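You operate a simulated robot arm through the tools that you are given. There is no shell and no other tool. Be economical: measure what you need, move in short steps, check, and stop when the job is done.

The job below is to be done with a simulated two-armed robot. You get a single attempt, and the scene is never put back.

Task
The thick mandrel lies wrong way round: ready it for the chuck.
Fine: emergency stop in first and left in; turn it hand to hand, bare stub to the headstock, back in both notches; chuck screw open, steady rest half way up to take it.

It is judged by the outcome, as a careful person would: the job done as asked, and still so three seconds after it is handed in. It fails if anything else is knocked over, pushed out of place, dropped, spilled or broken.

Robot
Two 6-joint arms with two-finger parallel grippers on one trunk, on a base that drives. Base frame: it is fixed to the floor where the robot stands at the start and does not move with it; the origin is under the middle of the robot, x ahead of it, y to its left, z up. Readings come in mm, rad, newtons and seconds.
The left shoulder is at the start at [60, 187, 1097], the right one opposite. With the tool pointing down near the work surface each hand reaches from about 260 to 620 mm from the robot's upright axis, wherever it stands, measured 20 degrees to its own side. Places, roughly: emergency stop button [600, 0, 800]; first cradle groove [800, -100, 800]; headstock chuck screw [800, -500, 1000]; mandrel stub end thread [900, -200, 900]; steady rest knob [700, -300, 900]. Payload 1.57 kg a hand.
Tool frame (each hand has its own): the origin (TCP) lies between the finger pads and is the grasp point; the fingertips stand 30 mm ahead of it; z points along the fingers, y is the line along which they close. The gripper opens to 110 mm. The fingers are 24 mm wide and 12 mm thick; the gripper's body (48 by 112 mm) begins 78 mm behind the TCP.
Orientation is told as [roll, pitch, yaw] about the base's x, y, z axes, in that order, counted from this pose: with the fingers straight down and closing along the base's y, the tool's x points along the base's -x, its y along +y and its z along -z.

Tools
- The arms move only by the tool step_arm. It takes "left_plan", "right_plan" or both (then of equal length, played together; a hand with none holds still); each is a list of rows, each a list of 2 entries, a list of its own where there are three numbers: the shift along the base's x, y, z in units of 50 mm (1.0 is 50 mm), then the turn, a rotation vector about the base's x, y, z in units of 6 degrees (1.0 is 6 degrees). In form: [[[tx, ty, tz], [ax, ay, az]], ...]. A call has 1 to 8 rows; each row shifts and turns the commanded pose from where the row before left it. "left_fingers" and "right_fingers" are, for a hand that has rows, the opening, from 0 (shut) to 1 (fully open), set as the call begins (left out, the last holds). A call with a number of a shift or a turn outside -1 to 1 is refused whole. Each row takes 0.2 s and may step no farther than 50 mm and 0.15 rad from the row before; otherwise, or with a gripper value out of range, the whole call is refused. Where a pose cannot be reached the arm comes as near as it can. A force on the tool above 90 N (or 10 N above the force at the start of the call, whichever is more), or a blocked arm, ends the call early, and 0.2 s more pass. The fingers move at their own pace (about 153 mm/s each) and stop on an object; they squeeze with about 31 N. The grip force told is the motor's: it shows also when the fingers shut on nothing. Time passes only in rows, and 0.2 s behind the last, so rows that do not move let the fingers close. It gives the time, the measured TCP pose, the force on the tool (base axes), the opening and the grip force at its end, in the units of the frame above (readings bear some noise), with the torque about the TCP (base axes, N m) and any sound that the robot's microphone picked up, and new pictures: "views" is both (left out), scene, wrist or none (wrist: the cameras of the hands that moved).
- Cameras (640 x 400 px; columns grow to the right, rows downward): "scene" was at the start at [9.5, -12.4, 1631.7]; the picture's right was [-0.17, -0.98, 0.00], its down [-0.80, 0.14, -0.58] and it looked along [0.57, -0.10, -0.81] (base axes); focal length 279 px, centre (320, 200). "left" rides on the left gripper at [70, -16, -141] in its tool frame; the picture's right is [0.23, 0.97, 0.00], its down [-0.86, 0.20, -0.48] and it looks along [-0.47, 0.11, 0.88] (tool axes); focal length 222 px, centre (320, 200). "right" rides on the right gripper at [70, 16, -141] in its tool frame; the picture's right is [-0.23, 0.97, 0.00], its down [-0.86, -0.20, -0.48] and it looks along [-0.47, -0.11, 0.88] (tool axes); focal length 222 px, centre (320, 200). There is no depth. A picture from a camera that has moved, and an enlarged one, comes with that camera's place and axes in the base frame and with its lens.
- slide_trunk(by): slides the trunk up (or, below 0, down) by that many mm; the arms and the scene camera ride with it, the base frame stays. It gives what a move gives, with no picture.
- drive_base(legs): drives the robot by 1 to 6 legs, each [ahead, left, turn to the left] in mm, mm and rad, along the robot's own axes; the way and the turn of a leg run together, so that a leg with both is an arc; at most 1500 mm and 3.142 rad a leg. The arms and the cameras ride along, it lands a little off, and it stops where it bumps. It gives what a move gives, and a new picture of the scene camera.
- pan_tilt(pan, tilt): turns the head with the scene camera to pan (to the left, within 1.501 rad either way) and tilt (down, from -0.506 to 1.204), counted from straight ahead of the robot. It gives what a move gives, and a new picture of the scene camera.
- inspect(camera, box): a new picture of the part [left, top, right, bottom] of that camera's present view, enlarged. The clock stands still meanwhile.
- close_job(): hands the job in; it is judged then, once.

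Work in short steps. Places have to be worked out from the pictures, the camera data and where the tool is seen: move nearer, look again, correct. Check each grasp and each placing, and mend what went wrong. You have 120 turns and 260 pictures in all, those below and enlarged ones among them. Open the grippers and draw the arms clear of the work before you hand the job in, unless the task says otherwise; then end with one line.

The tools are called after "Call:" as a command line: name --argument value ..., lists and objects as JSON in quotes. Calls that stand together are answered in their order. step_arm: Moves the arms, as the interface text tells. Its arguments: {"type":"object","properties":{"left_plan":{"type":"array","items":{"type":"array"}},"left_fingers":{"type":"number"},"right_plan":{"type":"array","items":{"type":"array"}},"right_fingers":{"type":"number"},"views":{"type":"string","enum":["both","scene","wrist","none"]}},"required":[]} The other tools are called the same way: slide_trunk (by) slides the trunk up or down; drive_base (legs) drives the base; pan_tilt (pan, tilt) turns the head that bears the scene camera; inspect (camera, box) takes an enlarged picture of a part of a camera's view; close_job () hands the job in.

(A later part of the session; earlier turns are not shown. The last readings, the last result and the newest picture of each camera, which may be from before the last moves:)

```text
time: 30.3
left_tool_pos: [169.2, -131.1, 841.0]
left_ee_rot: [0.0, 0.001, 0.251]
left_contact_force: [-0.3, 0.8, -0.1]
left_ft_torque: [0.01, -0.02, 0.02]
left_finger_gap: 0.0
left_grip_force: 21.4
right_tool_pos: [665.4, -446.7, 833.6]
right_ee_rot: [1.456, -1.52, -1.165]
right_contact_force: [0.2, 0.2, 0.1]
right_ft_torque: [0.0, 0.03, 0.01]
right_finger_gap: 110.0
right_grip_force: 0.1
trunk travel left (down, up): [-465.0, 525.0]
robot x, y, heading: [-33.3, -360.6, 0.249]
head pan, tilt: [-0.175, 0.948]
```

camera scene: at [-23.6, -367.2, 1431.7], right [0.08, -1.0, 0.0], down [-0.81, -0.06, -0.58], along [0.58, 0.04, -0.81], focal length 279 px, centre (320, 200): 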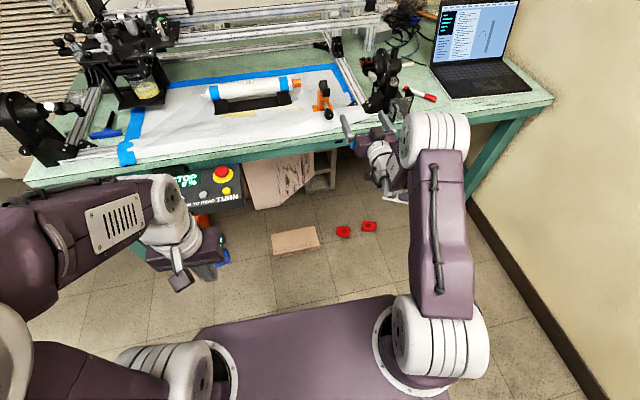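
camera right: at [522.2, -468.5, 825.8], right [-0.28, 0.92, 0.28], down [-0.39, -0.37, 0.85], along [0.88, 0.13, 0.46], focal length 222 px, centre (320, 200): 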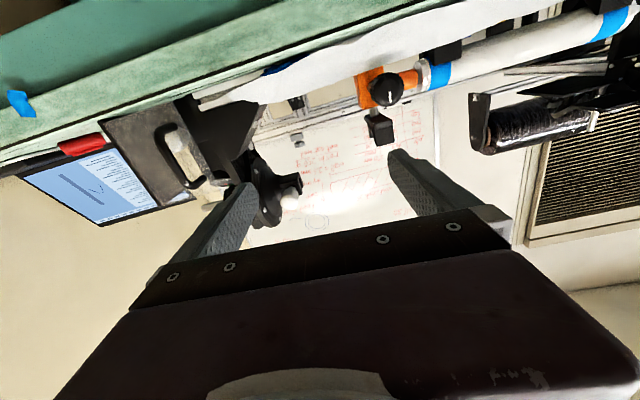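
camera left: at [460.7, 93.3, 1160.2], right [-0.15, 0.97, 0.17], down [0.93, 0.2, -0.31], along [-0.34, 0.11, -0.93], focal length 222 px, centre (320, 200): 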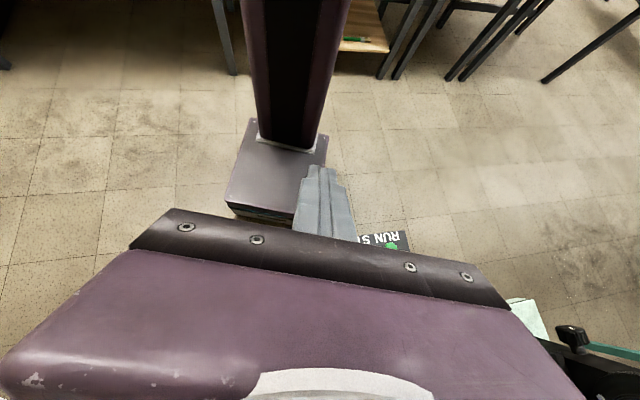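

Commands restart from the measured pose, tool axis (.958,.287,0). Move 82 mm left and 12 up to line up with the knob.

Call:
step_arm --right_plan '[[[-0.235, 0.786, 0.12], [0, 0, 0]], [[-0.235, 0.786, 0.12], [0, 0, 0]]]' --views "wrist"

Call:
inspect --camera "scene" --box '[270, 70, 430, 170]'

```text
time: 30.9
left_tool_pos: [168.7, -130.1, 841.8]
left_ee_rot: [0.0, 0.001, 0.249]
left_contact_force: [-0.4, -0.6, -1.2]
left_ft_torque: [-0.01, -0.04, 0.0]
left_finger_gap: 0.0
left_grip_force: 21.1
right_tool_pos: [652.8, -429.8, 849.8]
right_ee_rot: [1.421, -1.519, -1.102]
right_contact_force: [0.6, 0.3, -0.1]
right_ft_torque: [0.03, 0.01, 0.0]
right_finger_gap: 110.0
right_grip_force: 0.0
right hand out of reach, approached as far as the arm can: row 1, 2
trunk travel left (down, up): [-465.0, 525.0]
robot x, y, heading: [-37.1, -354.6, 0.249]
head pan, tilt: [-0.175, 0.948]
camera right: at [509.8, -456.2, 782.8], right [-0.3, 0.91, 0.28], down [-0.37, -0.38, 0.85], along [0.88, 0.15, 0.45], focal length 222 px, centre (320, 200)
```

right: 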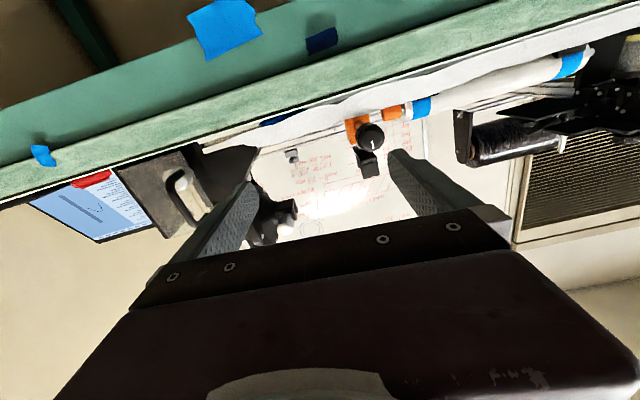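

```text
4.00 times, centred on (350, 120) of scene
camera zoom: at [-23.3, -366.8, 1371.7], right [0.08, -1.0, 0.0], down [-0.81, -0.06, -0.58], along [0.58, 0.04, -0.81], focal length 1118 px, centre (200, 520)
```

zoom: 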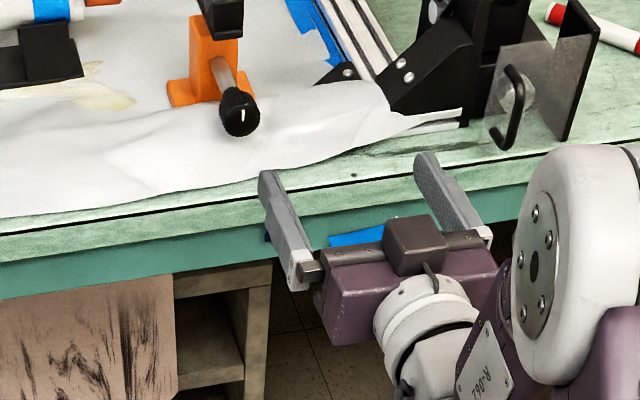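

The arm's bend limit blocks the lateral move, but the hand rides with the base: drive left 66 mm to align, then check.

Call:
drive_base --legs '[[0, 66, 0]]'

Call:
inspect --camera "right" --box '[160, 60, 480, 260]'

```text
time: 31.9
left_tool_pos: [152.0, -65.1, 840.3]
left_ee_rot: [-0.001, 0.0, 0.25]
left_contact_force: [-1.7, -0.1, -0.4]
left_ft_torque: [-0.04, -0.03, -0.02]
left_finger_gap: 0.0
left_grip_force: 21.3
right_tool_pos: [636.1, -363.9, 849.8]
right_ee_rot: [1.408, -1.522, -1.087]
right_contact_force: [-0.4, 0.7, -0.4]
right_ft_torque: [0.0, 0.02, -0.03]
right_finger_gap: 110.1
right_grip_force: 0.1
trunk travel left (down, up): [-465.0, 525.0]
robot x, y, heading: [-54.0, -294.0, 0.247]
head pan, tilt: [-0.175, 0.948]
camera scene: at [-40.0, -300.5, 1371.8], right [0.08, -1.0, 0.0], down [-0.81, -0.06, -0.58], along [0.58, 0.04, -0.81], focal length 279 px, centre (320, 200)
```

scene: 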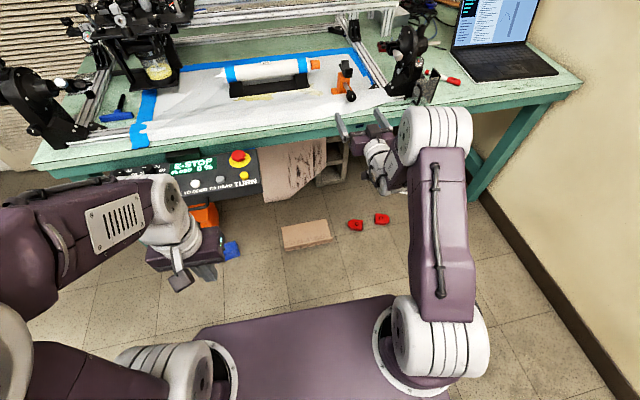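

```text
2.00 times, centred on (320, 160) of right
camera zoom: at [493.3, -390.6, 783.0], right [-0.3, 0.91, 0.27], down [-0.37, -0.38, 0.85], along [0.88, 0.15, 0.45], focal length 444 px, centre (320, 280)
```

zoom: 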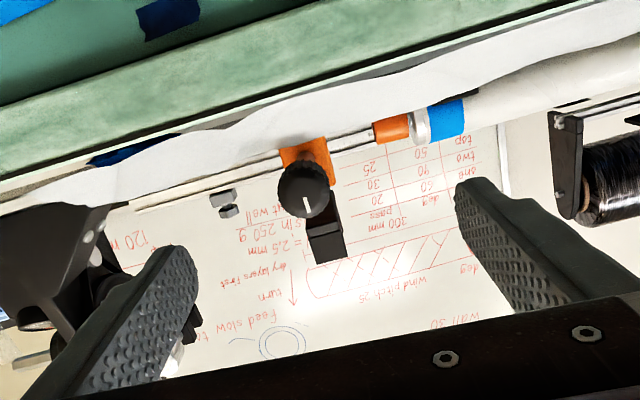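

Knob is ~8 mm right of the tool axis and at the right height. Shift right 8 mm and advance 90 mm so the fingers straddle the knob.

Call:
step_arm --right_plan '[[[0.046, -0.16, 0], [0, 0, 0]], [[0.575, 0.172, 0], [0, 0, 0]], [[0.575, 0.172, 0], [0, 0, 0]], [[0.575, 0.172, 0], [0, 0, 0]]]' --views "both"

Call:
inspect --camera "scene" --box '[310, 50, 420, 120]'

```text
time: 32.9
left_tool_pos: [151.9, -65.5, 841.9]
left_ee_rot: [0.001, 0.001, 0.251]
left_contact_force: [-0.5, 0.4, -0.1]
left_ft_torque: [-0.01, 0.04, -0.01]
left_finger_gap: 0.0
left_grip_force: 21.4
right_tool_pos: [727.1, -347.3, 848.7]
right_ee_rot: [1.406, -1.519, -1.086]
right_contact_force: [0.6, -0.6, -0.1]
right_ft_torque: [0.03, 0.05, 0.01]
right_finger_gap: 109.9
right_grip_force: 0.0
trunk travel left (down, up): [-465.0, 525.0]
robot x, y, heading: [-53.2, -290.7, 0.253]
head pan, tilt: [-0.175, 0.948]
camera scene: at [-38.8, -302.1, 1371.7], right [0.08, -1.0, 0.0], down [-0.81, -0.06, -0.58], along [0.58, 0.04, -0.81], focal length 279 px, centre (320, 200)
camera right: at [584.5, -373.7, 781.4], right [-0.3, 0.91, 0.28], down [-0.37, -0.38, 0.85], along [0.88, 0.15, 0.45], focal length 222 px, centre (320, 200)
```

scene: 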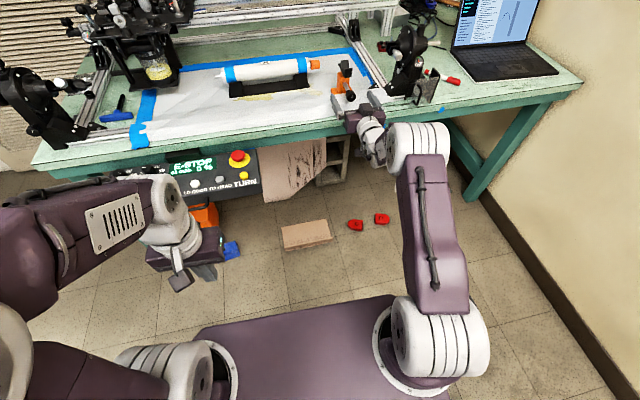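
right: 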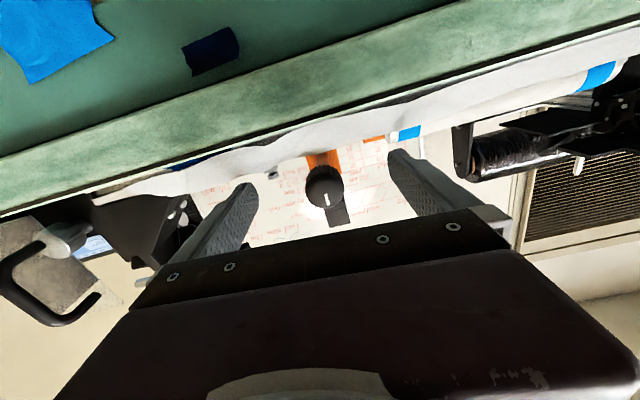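

```text
5.71 times, centred on (365, 85) of scene
camera zoom: at [-38.8, -302.1, 1371.7], right [0.08, -1.0, 0.0], down [-0.81, -0.06, -0.58], along [0.58, 0.04, -0.81], focal length 1596 px, centre (63, 857)
```

zoom: 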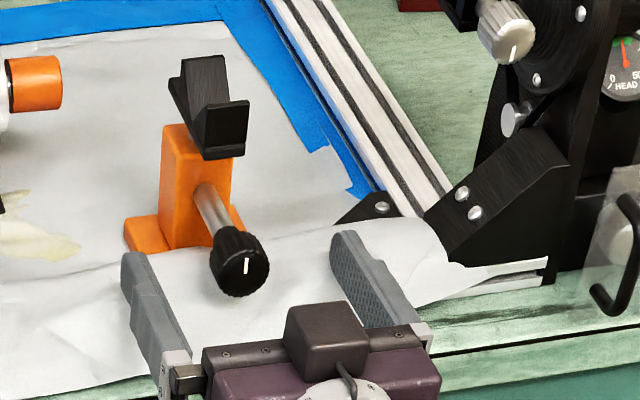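

Knob face is ~15 mm ahead of the TCP and 4 mm left. Advance 20 mm and close on the knob.

Call:
step_arm --right_plan '[[[0.36, 0.19, 0], [0, 0, 0]]]' --views "wrist"

Call:
step_arm --right_plan '[[[0, 0, 0], [0, 0, 0]], [[0, 0, 0], [0, 0, 0]], [[0, 0, 0], [0, 0, 0]]]' --right_fingers 0 --views "wrist"

Call:
inspect --camera "scene" --box '[310, 50, 420, 120]'

```text
time: 33.3
left_tool_pos: [152.0, -67.2, 841.0]
left_ee_rot: [0.0, 0.001, 0.249]
left_contact_force: [-0.9, 0.2, 1.3]
left_ft_torque: [-0.01, 0.02, -0.01]
left_finger_gap: 0.0
left_grip_force: 21.2
right_tool_pos: [744.6, -338.0, 849.5]
right_ee_rot: [1.384, -1.519, -1.063]
right_contact_force: [-0.1, -0.4, -0.3]
right_ft_torque: [0.01, 0.01, -0.01]
right_finger_gap: 109.8
right_grip_force: 0.1
trunk travel left (down, up): [-465.0, 525.0]
robot x, y, heading: [-48.7, -293.6, 0.247]
head pan, tilt: [-0.175, 0.948]
camera right: at [602.0, -363.6, 781.2], right [-0.3, 0.91, 0.28], down [-0.37, -0.38, 0.85], along [0.88, 0.15, 0.45], focal length 222 px, centre (320, 200)
```

right: 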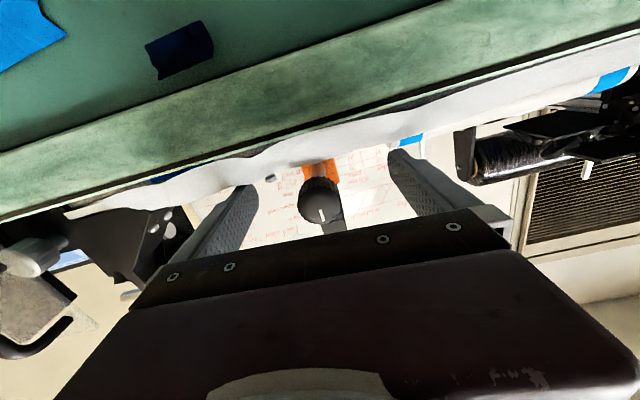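

```text
time: 34.1
left_tool_pos: [151.6, -67.2, 841.5]
left_ee_rot: [-0.001, 0.0, 0.251]
left_contact_force: [-1.3, 0.2, -0.9]
left_ft_torque: [-0.01, -0.05, -0.01]
left_finger_gap: 0.3
left_grip_force: 21.2
right_tool_pos: [744.3, -338.0, 849.8]
right_ee_rot: [1.417, -1.522, -1.096]
right_contact_force: [0.7, 0.6, -0.3]
right_ft_torque: [-0.02, 0.03, -0.12]
right_finger_gap: 28.7
right_grip_force: 30.7
trunk travel left (down, up): [-465.0, 525.0]
robot x, y, heading: [-51.5, -291.6, 0.254]
head pan, tilt: [-0.175, 0.948]
camera right: at [601.6, -364.1, 781.8], right [-0.3, 0.91, 0.28], down [-0.37, -0.38, 0.85], along [0.88, 0.15, 0.45], focal length 222 px, centre (320, 200)
```

right: 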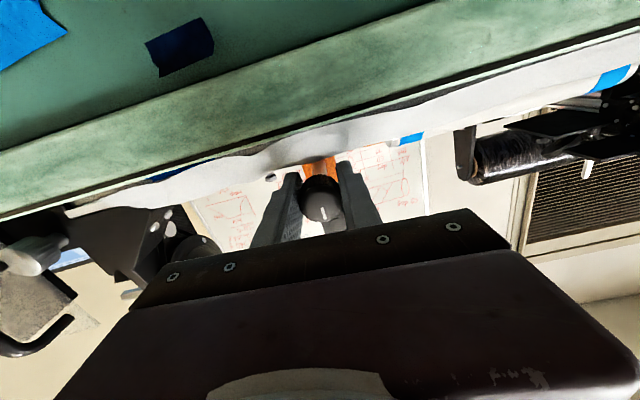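

```text
5.71 times, centred on (365, 85) of scene
camera zoom: at [-39.4, -302.4, 1371.7], right [0.08, -1.0, 0.0], down [-0.81, -0.06, -0.58], along [0.58, 0.04, -0.81], focal length 1596 px, centre (63, 857)
```

zoom: 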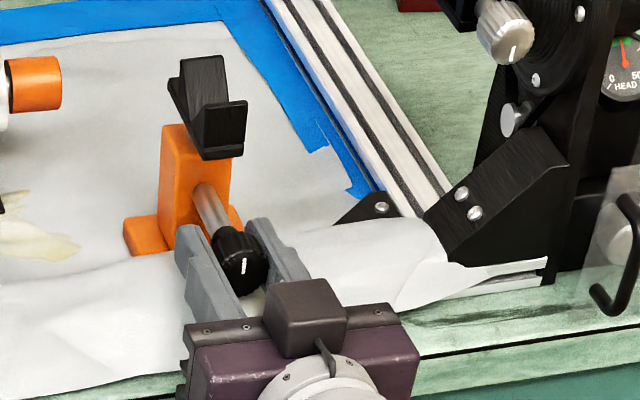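

Knob gripped (28.7 mm). Turn it 30° clockwise (seen from me) and watch the vee.

Call:
step_arm --right_plan '[[[0, 0, 0], [0.955, 0.285, 0]], [[0, 0, 0], [0.955, 0.285, 0]], [[0, 0, 0], [0.955, 0.285, 0]], [[0, 0, 0], [0.955, 0.285, 0]], [[0, 0, 0], [0.955, 0.285, 0]]]' --views "none"

Call:
inspect --camera "scene" --box '[310, 50, 420, 120]'

```text
time: 35.3
left_tool_pos: [152.7, -65.6, 841.7]
left_ee_rot: [0.0, 0.001, 0.251]
left_contact_force: [-0.4, -0.1, 0.6]
left_ft_torque: [0.02, 0.0, 0.0]
left_finger_gap: 0.2
left_grip_force: 21.5
right_tool_pos: [741.4, -337.8, 850.3]
right_ee_rot: [1.582, -0.997, -1.26]
right_contact_force: [2.5, 1.4, -0.2]
right_ft_torque: [-0.29, -0.02, -0.26]
right_finger_gap: 28.7
right_grip_force: 31.9
trunk travel left (down, up): [-465.0, 525.0]
robot x, y, heading: [-46.2, -290.7, 0.248]
head pan, tilt: [-0.175, 0.948]
```

```text
5.71 times, centred on (365, 85) of scene
camera zoom: at [-39.1, -302.0, 1371.7], right [0.08, -1.0, 0.0], down [-0.81, -0.06, -0.58], along [0.58, 0.04, -0.81], focal length 1596 px, centre (63, 857)
```

zoom: 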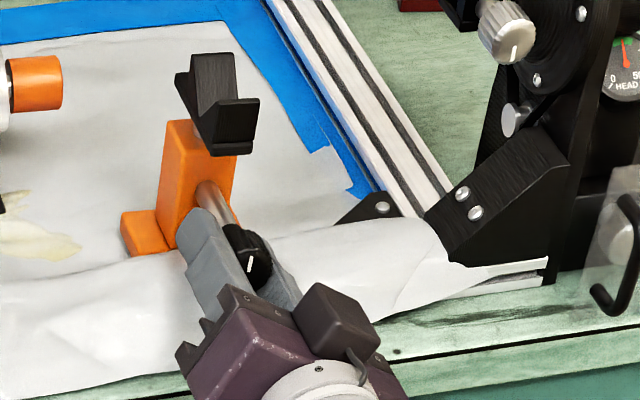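

The mark turned a bit but the block seems to have shifted slightly; zoom in to tell raising from tipping.

Call:
inspect --camera "scene" --box '[325, 55, 375, 105]'

Call:
inspect --camera "right" --box '[240, 120, 420, 232]'

```text
8.00 times, centred on (350, 80) of scene
camera zoom: at [-39.1, -302.0, 1371.7], right [0.08, -1.0, 0.0], down [-0.81, -0.06, -0.58], along [0.58, 0.04, -0.81], focal length 2235 px, centre (80, 1160)
```

zoom: 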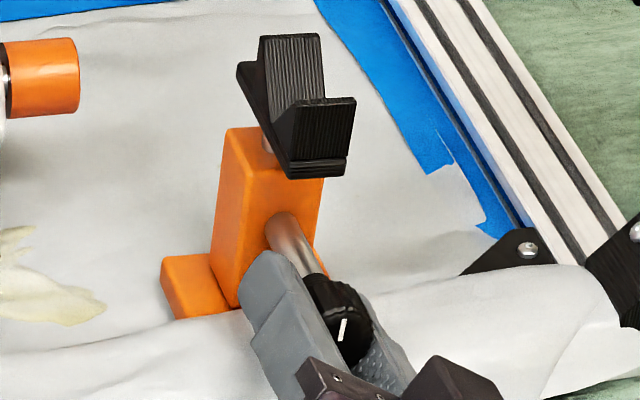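

```text
3.56 times, centred on (330, 176) of right
camera zoom: at [590.8, -333.4, 798.6], right [-0.22, 0.66, 0.72], down [-0.26, -0.75, 0.61], along [0.94, -0.05, 0.34], focal length 790 px, centre (284, 285)
```

zoom: 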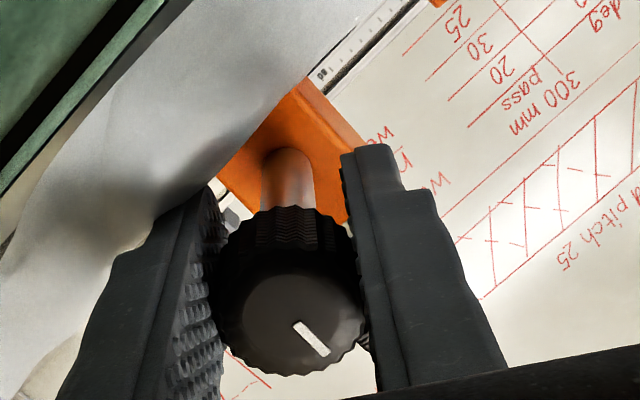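

The vee's stalk now shows (it is rising), but the body may be leaning with the torque. Release and compare.

Call:
step_arm --right_plan '[[[0, 0, 0], [0, 0, 0]], [[0, 0, 0], [0, 0, 0]]]' --right_fingers 0.5 --views "none"

Call:
inspect --camera "scene" --box '[310, 50, 420, 120]'

Call:
inspect --camera "right" --box '[240, 120, 420, 232]'

```text
time: 35.9
left_tool_pos: [151.7, -65.2, 841.2]
left_ee_rot: [0.0, -0.001, 0.251]
left_contact_force: [0.1, -0.3, -0.5]
left_ft_torque: [0.0, 0.04, -0.01]
left_finger_gap: 0.0
left_grip_force: 21.0
right_tool_pos: [741.6, -338.7, 850.8]
right_ee_rot: [1.586, -0.997, -1.262]
right_contact_force: [-0.1, 0.2, 0.0]
right_ft_torque: [-0.01, 0.0, 0.02]
right_finger_gap: 54.8
right_grip_force: 0.1
trunk travel left (down, up): [-465.0, 525.0]
robot x, y, heading: [-52.7, -290.4, 0.25]
head pan, tilt: [-0.175, 0.948]
```

```text
5.71 times, centred on (365, 85) of scene
camera zoom: at [-39.6, -302.3, 1371.7], right [0.08, -1.0, 0.0], down [-0.81, -0.06, -0.58], along [0.58, 0.04, -0.81], focal length 1596 px, centre (63, 857)
```

zoom: 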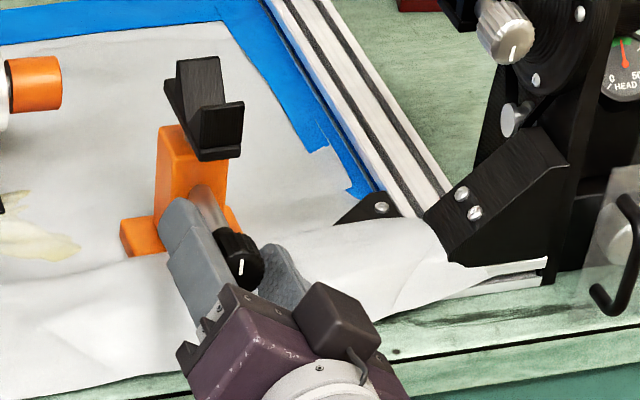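

```text
3.56 times, centred on (330, 176) of right
camera zoom: at [590.8, -334.2, 799.1], right [-0.22, 0.66, 0.72], down [-0.26, -0.75, 0.61], along [0.94, -0.05, 0.34], focal length 790 px, centre (284, 285)
```

zoom: 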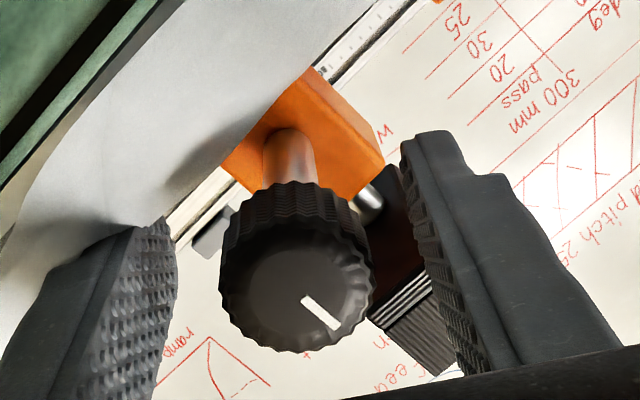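

Clockwise only tipped the light stand (it moved back upright, mark still up) – that end is likely the bottom stop. Regrip and try a small counter-clockwise turn.

Call:
step_arm --right_plan '[[[0, 0, 0], [0, 0, 0]], [[0, 0, 0], [0, 0, 0]], [[0, 0, 0], [-0.955, -0.285, 0]], [[0, 0, 0], [-0.955, -0.285, 0]], [[0, 0, 0], [-0.955, -0.285, 0]]]' --right_fingers 0 --views "none"

Call:
inspect --camera "scene" --box '[310, 50, 420, 120]'

Call:
inspect --camera "right" --box '[240, 120, 420, 232]'

```text
time: 37.1
left_tool_pos: [153.6, -65.2, 840.6]
left_ee_rot: [0.0, 0.0, 0.248]
left_contact_force: [0.5, -0.7, 0.7]
left_ft_torque: [-0.01, 0.0, 0.02]
left_finger_gap: 0.0
left_grip_force: 20.7
right_tool_pos: [741.5, -338.0, 851.0]
right_ee_rot: [1.572, -1.312, -1.248]
right_contact_force: [4.2, 0.8, 1.4]
right_ft_torque: [0.26, -0.62, -0.09]
right_finger_gap: 28.2
right_grip_force: 31.4
trunk travel left (down, up): [-465.0, 525.0]
robot x, y, heading: [-53.0, -293.4, 0.246]
head pan, tilt: [-0.175, 0.948]
```

```text
5.71 times, centred on (365, 85) of scene
camera zoom: at [-39.0, -302.2, 1371.8], right [0.08, -1.0, 0.0], down [-0.81, -0.06, -0.58], along [0.58, 0.04, -0.81], focal length 1596 px, centre (63, 857)
```

zoom: 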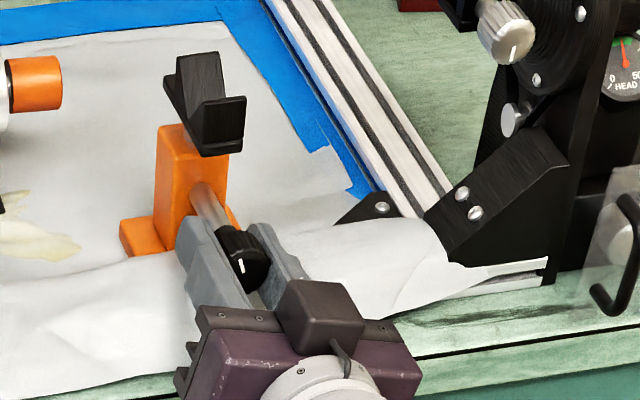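

```text
3.56 times, centred on (330, 176) of right
camera zoom: at [596.6, -351.5, 787.8], right [-0.28, 0.84, 0.47], down [-0.32, -0.54, 0.78], along [0.9, 0.07, 0.42], focal length 790 px, centre (284, 285)
```

zoom: 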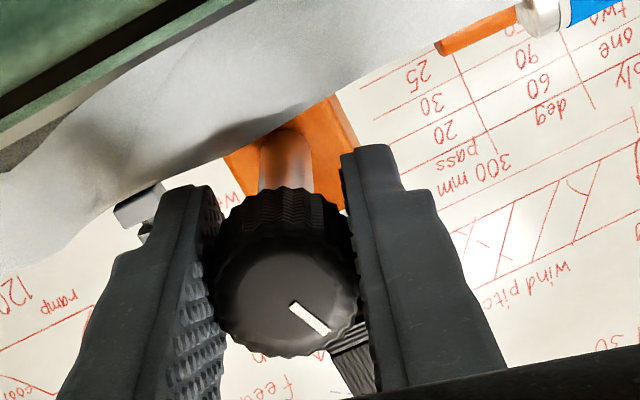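

CCW turns the knob and the vee rises while the stand stays put. Continue 48° CCW.

Call:
step_arm --right_plan '[[[0, 0, 0], [-0.955, -0.285, 0]], [[0, 0, 0], [-0.955, -0.285, 0]], [[0, 0, 0], [-0.955, -0.285, 0]], [[0, 0, 0], [-0.955, -0.285, 0]], [[0, 0, 0], [-0.955, -0.285, 0]], [[0, 0, 0], [-0.955, -0.285, 0]], [[0, 0, 0], [-0.955, -0.285, 0]], [[0, 0, 0], [-0.955, -0.285, 0]]]' --views "none"

Call:
inspect --camera "scene" --box '[310, 50, 420, 120]'

Call:
inspect --camera "right" --box '[220, 110, 440, 247]'

```text
time: 38.9
left_tool_pos: [152.9, -65.6, 840.8]
left_ee_rot: [-0.001, 0.0, 0.251]
left_contact_force: [0.5, 0.1, 0.2]
left_ft_torque: [0.01, 0.01, 0.02]
left_finger_gap: 0.2
left_grip_force: 21.7
right_tool_pos: [819.0, -370.4, 862.9]
right_ee_rot: [-1.524, -0.992, 1.843]
right_contact_force: [0.2, 0.1, -2.6]
right_ft_torque: [-0.08, 0.21, 0.04]
right_finger_gap: 28.4
right_grip_force: 31.3
right hand out of reach, approached as far as the arm can: row 4, 5, 6, 7, 8
trunk travel left (down, up): [-465.0, 525.0]
robot x, y, heading: [-50.9, -291.2, 0.25]
head pan, tilt: [-0.175, 0.948]
```

```text
5.71 times, centred on (365, 85) of scene
camera zoom: at [-38.7, -302.4, 1371.8], right [0.08, -1.0, 0.0], down [-0.81, -0.06, -0.58], along [0.58, 0.04, -0.81], focal length 1596 px, centre (63, 857)
```

zoom: 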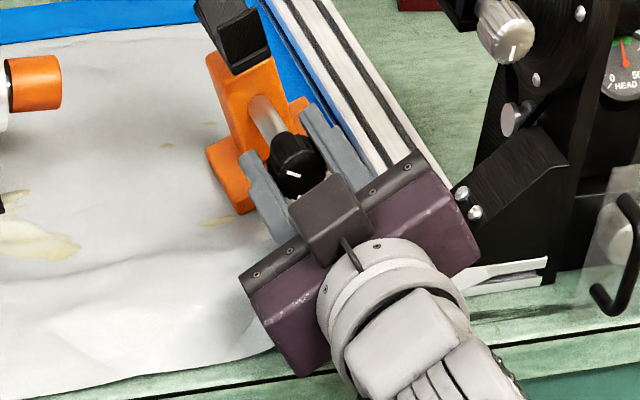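

```text
2.91 times, centred on (330, 178) of right
camera zoom: at [689.5, -438.1, 799.2], right [-0.3, 0.89, -0.34], down [-0.53, 0.14, 0.84], along [0.8, 0.43, 0.43], focal length 646 px, centre (291, 262)
```

zoom: 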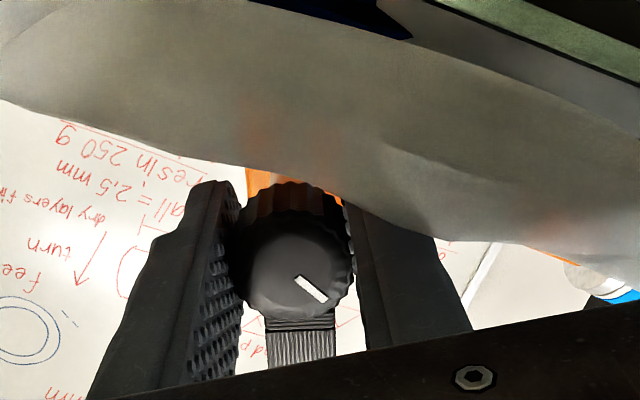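

The arm hit a limit mid-turn and dragged the stand with it; it is still held. I retrace the motion exactly – rotating back while translating back – to return it to its place.

Call:
step_arm --right_plan '[[[-0.31, 0.13, -0.05], [0.92, 0.29, 0]], [[-0.31, 0.13, -0.05], [0.92, 0.29, 0]], [[-0.31, 0.13, -0.05], [0.92, 0.29, 0]], [[-0.31, 0.13, -0.05], [0.92, 0.29, 0]], [[-0.31, 0.13, -0.04], [0.92, 0.29, 0]]]' --views "none"

Call:
inspect --camera "scene" --box '[310, 50, 420, 120]'

```text
time: 40.1
left_tool_pos: [153.3, -65.9, 841.4]
left_ee_rot: [-0.001, -0.001, 0.249]
left_contact_force: [-0.2, 0.5, 0.4]
left_ft_torque: [0.0, 0.01, 0.02]
left_finger_gap: 0.2
left_grip_force: 21.6
right_tool_pos: [766.7, -343.1, 852.5]
right_ee_rot: [-1.301, -1.501, 1.624]
right_contact_force: [0.2, -0.3, -3.7]
right_ft_torque: [-0.14, 0.31, -0.03]
right_finger_gap: 28.2
right_grip_force: 30.7
right hand out of reach, approached as far as the arm can: row 1, 2, 3
trunk travel left (down, up): [-465.0, 525.0]
robot x, y, heading: [-52.2, -294.6, 0.252]
head pan, tilt: [-0.175, 0.948]
```

```text
5.71 times, centred on (365, 85) of scene
camera zoom: at [-39.0, -302.2, 1371.7], right [0.08, -1.0, 0.0], down [-0.81, -0.06, -0.58], along [0.58, 0.04, -0.81], focal length 1596 px, centre (63, 857)
```

zoom: 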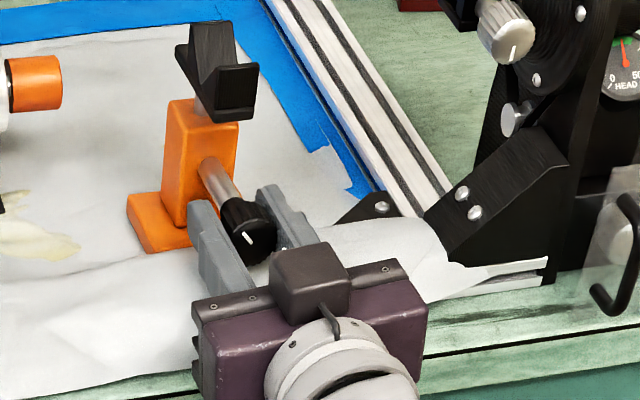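

The vee is clearly raised now and the stand upright. Slide it back the remaining 22 mm to its original spot, then release to let it settle.

Call:
step_arm --right_plan '[[[-0.15, 0.03, -0.02], [0, 0, 0]], [[-0.15, 0.03, -0.02], [0, 0, 0]], [[-0.14, 0.03, -0.02], [0, 0, 0]]]' --views "none"

Call:
inspect --camera "scene" --box '[310, 50, 420, 120]'

```text
time: 40.9
left_tool_pos: [152.2, -66.2, 841.9]
left_ee_rot: [0.001, 0.0, 0.251]
left_contact_force: [1.2, 0.1, 0.0]
left_ft_torque: [0.02, 0.01, -0.02]
left_finger_gap: 0.0
left_grip_force: 21.1
right_tool_pos: [744.4, -338.7, 852.1]
right_ee_rot: [-1.33, -1.501, 1.656]
right_contact_force: [1.9, -0.2, 0.8]
right_ft_torque: [0.15, -0.29, -0.07]
right_finger_gap: 28.2
right_grip_force: 31.3
trunk travel left (down, up): [-465.0, 525.0]
robot x, y, heading: [-51.6, -295.3, 0.247]
head pan, tilt: [-0.175, 0.948]
```

```text
5.71 times, centred on (365, 85) of scene
camera zoom: at [-39.5, -302.4, 1371.8], right [0.08, -1.0, 0.0], down [-0.81, -0.06, -0.58], along [0.58, 0.04, -0.81], focal length 1596 px, centre (63, 857)
```

zoom: 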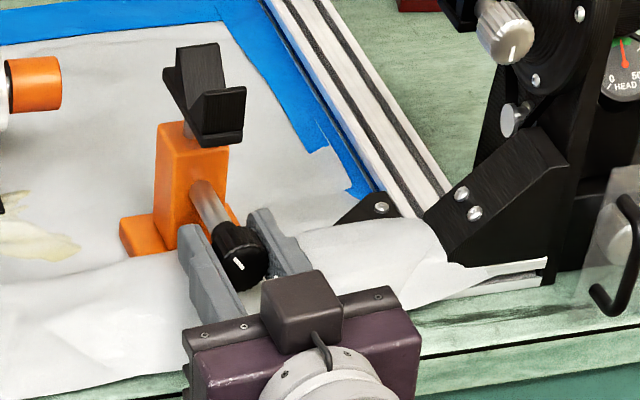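

Stand is back within ~3 mm, vee up ~12 mm. Open slightly and ratchet the hand clockwise for a fresh bite, watching for drift.

Call:
step_arm --right_plan '[[[0, 0, 0], [0, 0, 0]], [[0, 0, 0], [0.945, 0.315, 0]], [[0, 0, 0], [0.945, 0.315, 0]], [[0, 0, 0], [0.945, 0.315, 0]], [[0, 0, 0], [0.945, 0.315, 0]], [[0, 0, 0], [0.945, 0.315, 0]], [[0, 0, 0], [0.945, 0.315, 0]], [[0, 0, 0], [0.945, 0.315, 0]]]' --right_fingers 0.42 --views "none"

Call:
inspect --camera "scene" --box '[310, 50, 420, 120]'

```text
time: 42.7
left_tool_pos: [152.7, -66.8, 841.1]
left_ee_rot: [-0.001, 0.001, 0.249]
left_contact_force: [-0.1, 0.0, -0.5]
left_ft_torque: [0.01, 0.0, 0.02]
left_finger_gap: 0.0
left_grip_force: 21.9
right_tool_pos: [743.8, -338.5, 850.2]
right_ee_rot: [1.549, -0.91, -1.221]
right_contact_force: [0.0, -0.5, 0.8]
right_ft_torque: [0.0, -0.02, 0.02]
right_finger_gap: 46.5
right_grip_force: 0.1
trunk travel left (down, up): [-465.0, 525.0]
robot x, y, heading: [-51.5, -292.3, 0.249]
head pan, tilt: [-0.175, 0.948]
```

```text
5.71 times, centred on (365, 85) of scene
camera zoom: at [-39.6, -302.5, 1371.8], right [0.08, -1.0, 0.0], down [-0.81, -0.06, -0.58], along [0.58, 0.04, -0.81], focal length 1596 px, centre (63, 857)
```

zoom: 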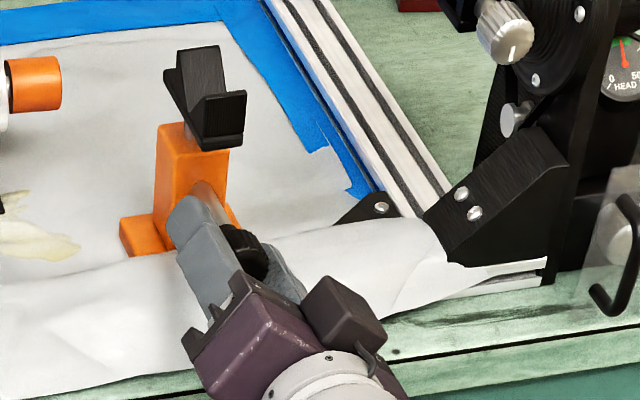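

No drift. Rotate the open hand further clockwise (to ~80°).

Call:
step_arm --right_plan '[[[0, 0, 0], [0.945, 0.315, 0]], [[0, 0, 0], [0.945, 0.315, 0]], [[0, 0, 0], [0.945, 0.315, 0]], [[0, 0, 0], [0.945, 0.315, 0]], [[0, 0, 0], [0.945, 0.315, 0]], [[0, 0, 0], [0.945, 0.315, 0]], [[0, 0, 0], [0.945, 0.315, 0]]]' --views "wrist"

Call:
inspect --camera "right" --box '[230, 110, 430, 235]'

```text
time: 44.3
left_tool_pos: [151.1, -67.4, 842.1]
left_ee_rot: [0.0, -0.002, 0.249]
left_contact_force: [0.2, -0.6, 0.2]
left_ft_torque: [-0.03, -0.02, -0.01]
left_finger_gap: 0.0
left_grip_force: 21.4
right_tool_pos: [743.3, -340.3, 851.6]
right_ee_rot: [1.571, -0.179, -1.231]
right_contact_force: [1.8, -11.0, 12.1]
right_ft_torque: [-0.21, -0.26, -0.24]
right_finger_gap: 37.3
right_grip_force: 0.1
trunk travel left (down, up): [-465.0, 525.0]
robot x, y, heading: [-53.2, -290.6, 0.253]
head pan, tilt: [-0.175, 0.948]
camera right: at [584.2, -320.4, 855.2], right [0.02, -0.05, 1.0], down [-0.16, -0.99, -0.05], along [0.99, -0.16, -0.02], focal length 222 px, centre (320, 200)
```

right: 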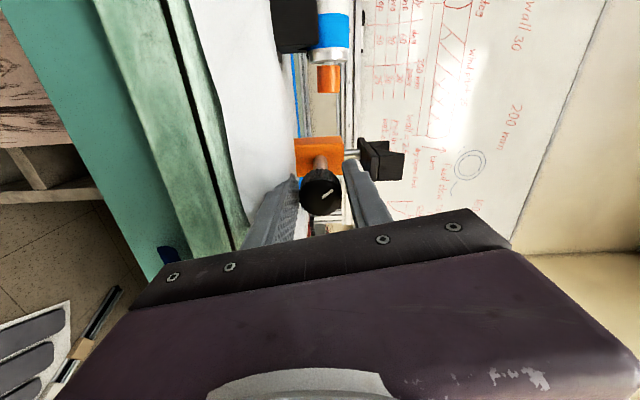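

```text
3.20 times, centred on (330, 172) of right
camera zoom: at [584.2, -320.4, 855.2], right [0.02, -0.05, 1.0], down [-0.16, -0.99, -0.05], along [0.99, -0.16, -0.02], focal length 711 px, centre (288, 288)
```

zoom: 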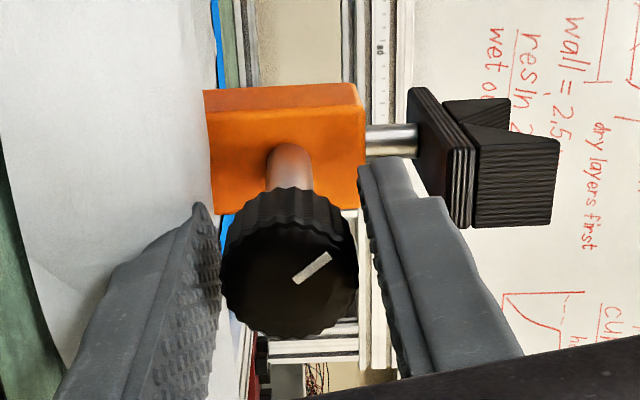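

Roll is fine (mark ~37° CCW; stalk ~17 mm visible). A finger rubs something, so close now (relieves it) and turn CCW 36°.

Call:
step_arm --right_plan '[[[0, 0, 0], [0, 0, 0]], [[0, 0, 0], [0, 0, 0]], [[0, 0, 0], [-0.945, -0.315, 0]], [[0, 0, 0], [-0.945, -0.315, 0]], [[0, 0, 0], [-0.945, -0.315, 0]], [[0, 0, 0], [-0.945, -0.315, 0]], [[0, 0, 0], [-0.945, -0.315, 0]], [[0, 0, 0], [-0.945, -0.315, 0]]]' --right_fingers 0 --views "none"

Call:
inspect --camera "right" --box '[230, 110, 430, 235]'

Call:
inspect --camera "scene" --box '[310, 50, 420, 120]'

```text
time: 46.1
left_tool_pos: [153.6, -66.9, 841.0]
left_ee_rot: [0.0, 0.0, 0.249]
left_contact_force: [-0.2, 0.5, -0.1]
left_ft_torque: [0.02, 0.0, 0.01]
left_finger_gap: 0.1
left_grip_force: 21.3
right_tool_pos: [743.8, -339.1, 850.5]
right_ee_rot: [1.548, -0.809, -1.219]
right_contact_force: [-0.7, 0.0, 0.3]
right_ft_torque: [-0.08, 0.29, 0.0]
right_finger_gap: 28.3
right_grip_force: 31.4
trunk travel left (down, up): [-465.0, 525.0]
robot x, y, heading: [-53.6, -294.7, 0.248]
head pan, tilt: [-0.175, 0.948]
```

```text
3.20 times, centred on (330, 172) of right
camera zoom: at [589.3, -329.5, 811.9], right [-0.17, 0.52, 0.84], down [-0.2, -0.85, 0.49], along [0.96, -0.09, 0.25], focal length 711 px, centre (288, 288)
```

zoom: 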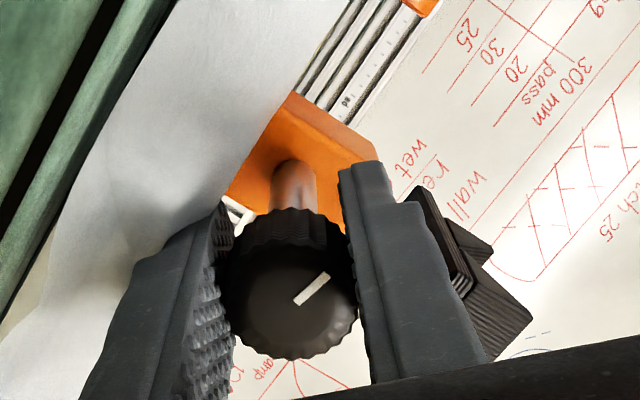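

```text
5.71 times, centred on (365, 85) of scene
camera zoom: at [-39.0, -302.5, 1371.7], right [0.08, -1.0, 0.0], down [-0.81, -0.06, -0.58], along [0.58, 0.04, -0.81], focal length 1596 px, centre (63, 857)
```

zoom: 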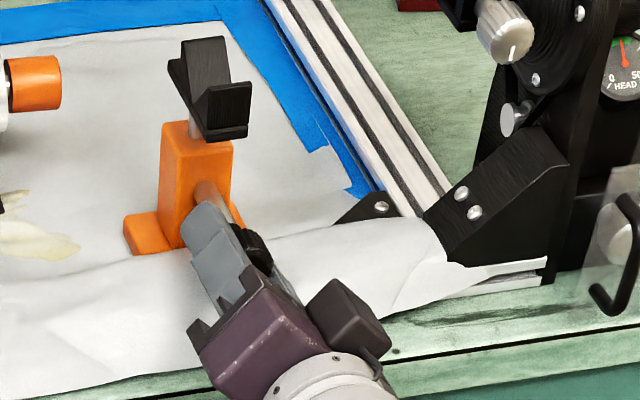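

Rotation is clean: mark ≈73° CCW, vee up more, stand standing well. Another 36° CCW.

Call:
step_arm --right_plan '[[[0, 0, 0], [-0.945, -0.315, 0]], [[0, 0, 0], [-0.945, -0.315, 0]], [[0, 0, 0], [-0.945, -0.315, 0]], [[0, 0, 0], [-0.945, -0.315, 0]], [[0, 0, 0], [-0.945, -0.315, 0]], [[0, 0, 0], [-0.945, -0.315, 0]]]' --views "none"

Call:
inspect --camera "scene" --box '[310, 50, 420, 120]'

```text
time: 47.5
left_tool_pos: [152.4, -65.4, 841.8]
left_ee_rot: [0.001, 0.0, 0.25]
left_contact_force: [-0.2, 0.4, 0.2]
left_ft_torque: [0.03, 0.0, 0.01]
left_finger_gap: 0.1
left_grip_force: 21.2
right_tool_pos: [744.5, -340.3, 850.1]
right_ee_rot: [1.435, -1.433, -1.114]
right_contact_force: [0.1, -0.8, 0.3]
right_ft_torque: [0.02, 0.2, -0.04]
right_finger_gap: 28.1
right_grip_force: 31.1
trunk travel left (down, up): [-465.0, 525.0]
robot x, y, heading: [-50.8, -293.2, 0.249]
head pan, tilt: [-0.175, 0.948]
```

```text
5.71 times, centred on (365, 85) of scene
camera zoom: at [-39.0, -302.4, 1371.8], right [0.08, -1.0, 0.0], down [-0.81, -0.06, -0.58], along [0.58, 0.04, -0.81], focal length 1596 px, centre (63, 857)
```

zoom: 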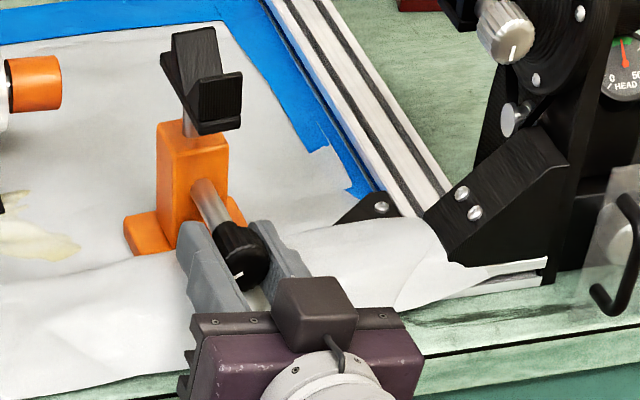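

Now ~109° CCW, vee up ~26 mm. To find the full travel I keep going: ratchet hand back clockwise 72°.

Call:
step_arm --right_plan '[[[0, 0, 0], [0, 0, 0]], [[0, 0, 0], [0.95, 0.3, 0]], [[0, 0, 0], [0.95, 0.3, 0]], [[0, 0, 0], [0.95, 0.3, 0]], [[0, 0, 0], [0.95, 0.3, 0]], [[0, 0, 0], [0.95, 0.3, 0]], [[0, 0, 0], [0.95, 0.3, 0]], [[0, 0, 0], [0.95, 0.3, 0]]]' --right_fingers 0.38 --views "none"

Call:
step_arm --right_plan '[[[0, 0, 0], [0.95, 0.3, 0]], [[0, 0, 0], [0.95, 0.3, 0]], [[0, 0, 0], [0.95, 0.3, 0]], [[0, 0, 0], [0.95, 0.3, 0]]]' --views "none"

Call:
inspect --camera "right" --box '[230, 90, 454, 230]'

```text
time: 49.3
left_tool_pos: [151.6, -66.6, 841.4]
left_ee_rot: [0.001, -0.002, 0.25]
left_contact_force: [0.4, -0.6, -0.1]
left_ft_torque: [-0.02, 0.02, 0.03]
left_finger_gap: 0.2
left_grip_force: 21.5
right_tool_pos: [743.4, -340.0, 852.1]
right_ee_rot: [1.573, -0.699, -1.241]
right_contact_force: [1.2, -4.2, 4.7]
right_ft_torque: [-0.17, -0.05, -0.07]
right_finger_gap: 41.5
right_grip_force: 0.0
trunk travel left (down, up): [-465.0, 525.0]
robot x, y, heading: [-51.4, -291.4, 0.251]
head pan, tilt: [-0.175, 0.948]
```

```text
time: 50.3
left_tool_pos: [151.7, -66.8, 842.4]
left_ee_rot: [0.0, -0.002, 0.25]
left_contact_force: [-0.4, -0.1, 0.3]
left_ft_torque: [0.04, 0.01, -0.01]
left_finger_gap: 0.3
left_grip_force: 21.3
right_tool_pos: [744.1, -339.7, 851.0]
right_ee_rot: [1.583, -0.283, -1.246]
right_contact_force: [1.5, -8.4, 9.8]
right_ft_torque: [-0.23, -0.08, -0.1]
right_finger_gap: 36.4
right_grip_force: 0.2
trunk travel left (down, up): [-465.0, 525.0]
robot x, y, heading: [-55.8, -289.7, 0.249]
head pan, tilt: [-0.175, 0.948]
```

```text
2.86 times, centred on (342, 160) of right
camera zoom: at [584.9, -318.8, 845.6], right [-0.03, 0.05, 1.0], down [-0.17, -0.98, 0.04], along [0.99, -0.17, 0.04], focal length 635 px, centre (257, 314)
```

zoom: 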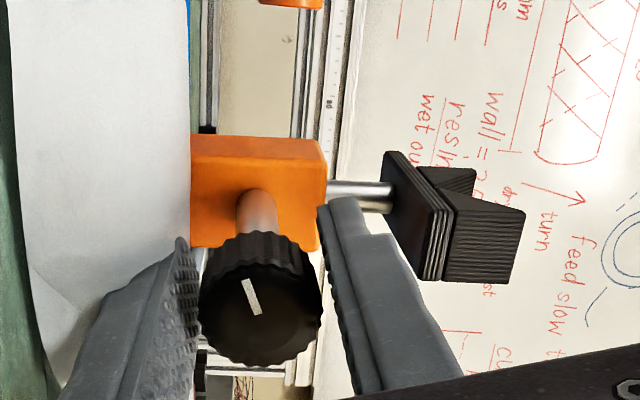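

Vee keeps rising. Grip and turn CCW another 36°.

Call:
step_arm --right_plan '[[[0, 0, 0], [0, 0, 0]], [[0, 0, 0], [0, 0, 0]], [[0, 0, 0], [-0.95, -0.3, 0]], [[0, 0, 0], [-0.95, -0.3, 0]], [[0, 0, 0], [-0.95, -0.3, 0]], [[0, 0, 0], [-0.95, -0.3, 0]], [[0, 0, 0], [-0.95, -0.3, 0]], [[0, 0, 0], [-0.95, -0.3, 0]]]' --right_fingers 0 --views "none"

Call:
inspect --camera "scene" --box '[310, 50, 420, 120]'

Call:
inspect --camera "right" --box '[230, 90, 454, 230]'

```text
time: 52.1
left_tool_pos: [152.7, -65.0, 841.8]
left_ee_rot: [0.001, -0.001, 0.248]
left_contact_force: [0.4, 0.2, -0.1]
left_ft_torque: [0.06, 0.02, 0.01]
left_finger_gap: 0.0
left_grip_force: 21.1
right_tool_pos: [744.3, -339.2, 850.1]
right_ee_rot: [1.556, -0.913, -1.23]
right_contact_force: [-0.3, 0.7, 0.5]
right_ft_torque: [-0.01, 0.27, 0.01]
right_finger_gap: 28.2
right_grip_force: 30.8
trunk travel left (down, up): [-465.0, 525.0]
robot x, y, heading: [-53.4, -297.1, 0.256]
head pan, tilt: [-0.175, 0.948]
```

```text
5.71 times, centred on (365, 85) of scene
camera zoom: at [-38.8, -302.3, 1371.7], right [0.08, -1.0, 0.0], down [-0.81, -0.06, -0.58], along [0.58, 0.04, -0.81], focal length 1596 px, centre (63, 857)
```

zoom: 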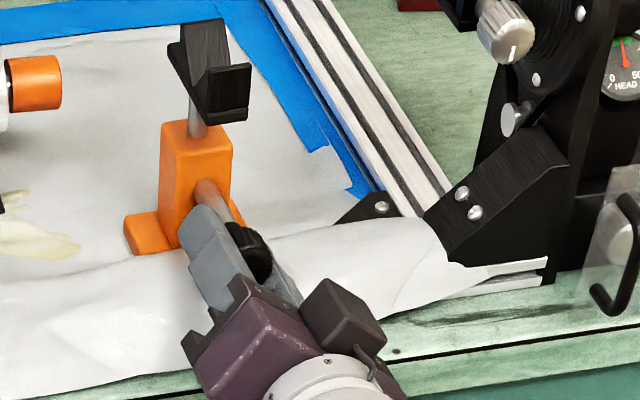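

```text
2.86 times, centred on (342, 160) of right
camera zoom: at [591.1, -332.5, 804.7], right [-0.2, 0.6, 0.78], down [-0.23, -0.8, 0.56], along [0.95, -0.06, 0.29], focal length 635 px, centre (257, 314)
```

zoom: 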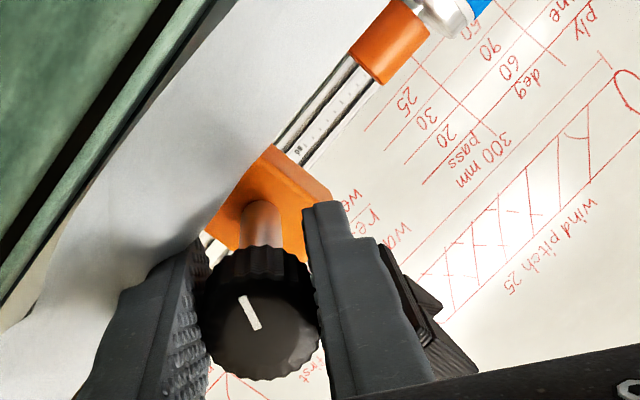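

~150° CCW and still rising. Another 36°.

Call:
step_arm --right_plan '[[[0, 0, 0], [-0.95, -0.3, 0]], [[0, 0, 0], [-0.95, -0.3, 0]], [[0, 0, 0], [-0.95, -0.3, 0]], [[0, 0, 0], [-0.95, -0.3, 0]], [[0, 0, 0], [-0.95, -0.3, 0]], [[0, 0, 0], [-0.95, -0.3, 0]]]' --views "none"

Call:
inspect --camera "scene" --box '[310, 50, 420, 120]'

Call:
inspect --camera "right" --box '[230, 90, 454, 230]'

```text
time: 53.5
left_tool_pos: [152.2, -66.8, 840.8]
left_ee_rot: [0.001, 0.001, 0.249]
left_contact_force: [0.2, -0.2, -0.3]
left_ft_torque: [-0.01, 0.03, 0.0]
left_finger_gap: 0.3
left_grip_force: 21.0
right_tool_pos: [744.7, -338.6, 850.9]
right_ee_rot: [1.024, -1.532, -0.701]
right_contact_force: [0.4, -0.4, -1.1]
right_ft_torque: [0.08, -0.1, -0.09]
right_finger_gap: 28.5
right_grip_force: 31.4
trunk travel left (down, up): [-465.0, 525.0]
robot x, y, heading: [-52.0, -293.5, 0.249]
head pan, tilt: [-0.175, 0.948]
```

```text
5.71 times, centred on (365, 85) of scene
camera zoom: at [-39.2, -302.5, 1371.7], right [0.08, -1.0, 0.0], down [-0.81, -0.06, -0.58], along [0.58, 0.04, -0.81], focal length 1596 px, centre (63, 857)
```

zoom: 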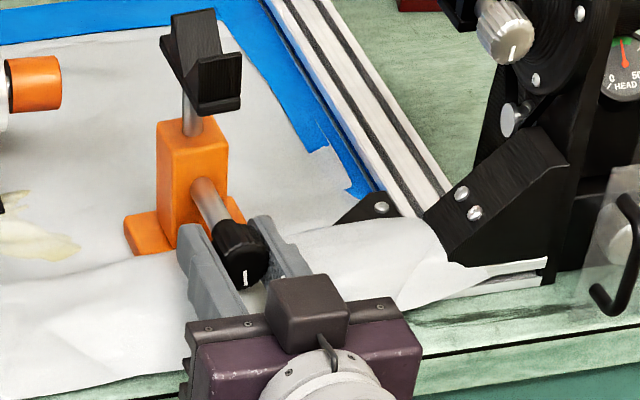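

```text
2.86 times, centred on (342, 160) of right
camera zoom: at [602.2, -366.9, 783.8], right [-0.3, 0.92, 0.26], down [-0.37, -0.36, 0.86], along [0.88, 0.16, 0.44], focal length 635 px, centre (257, 314)
```

zoom: 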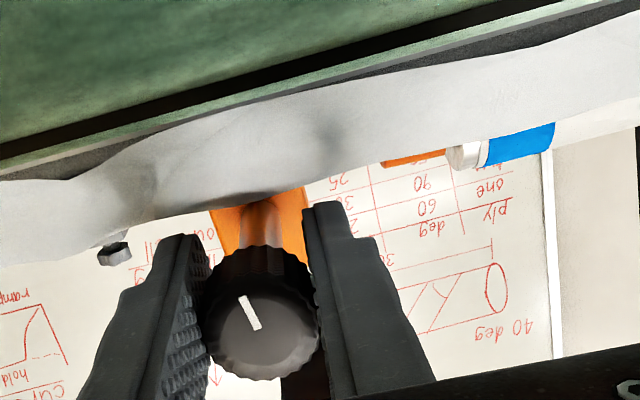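

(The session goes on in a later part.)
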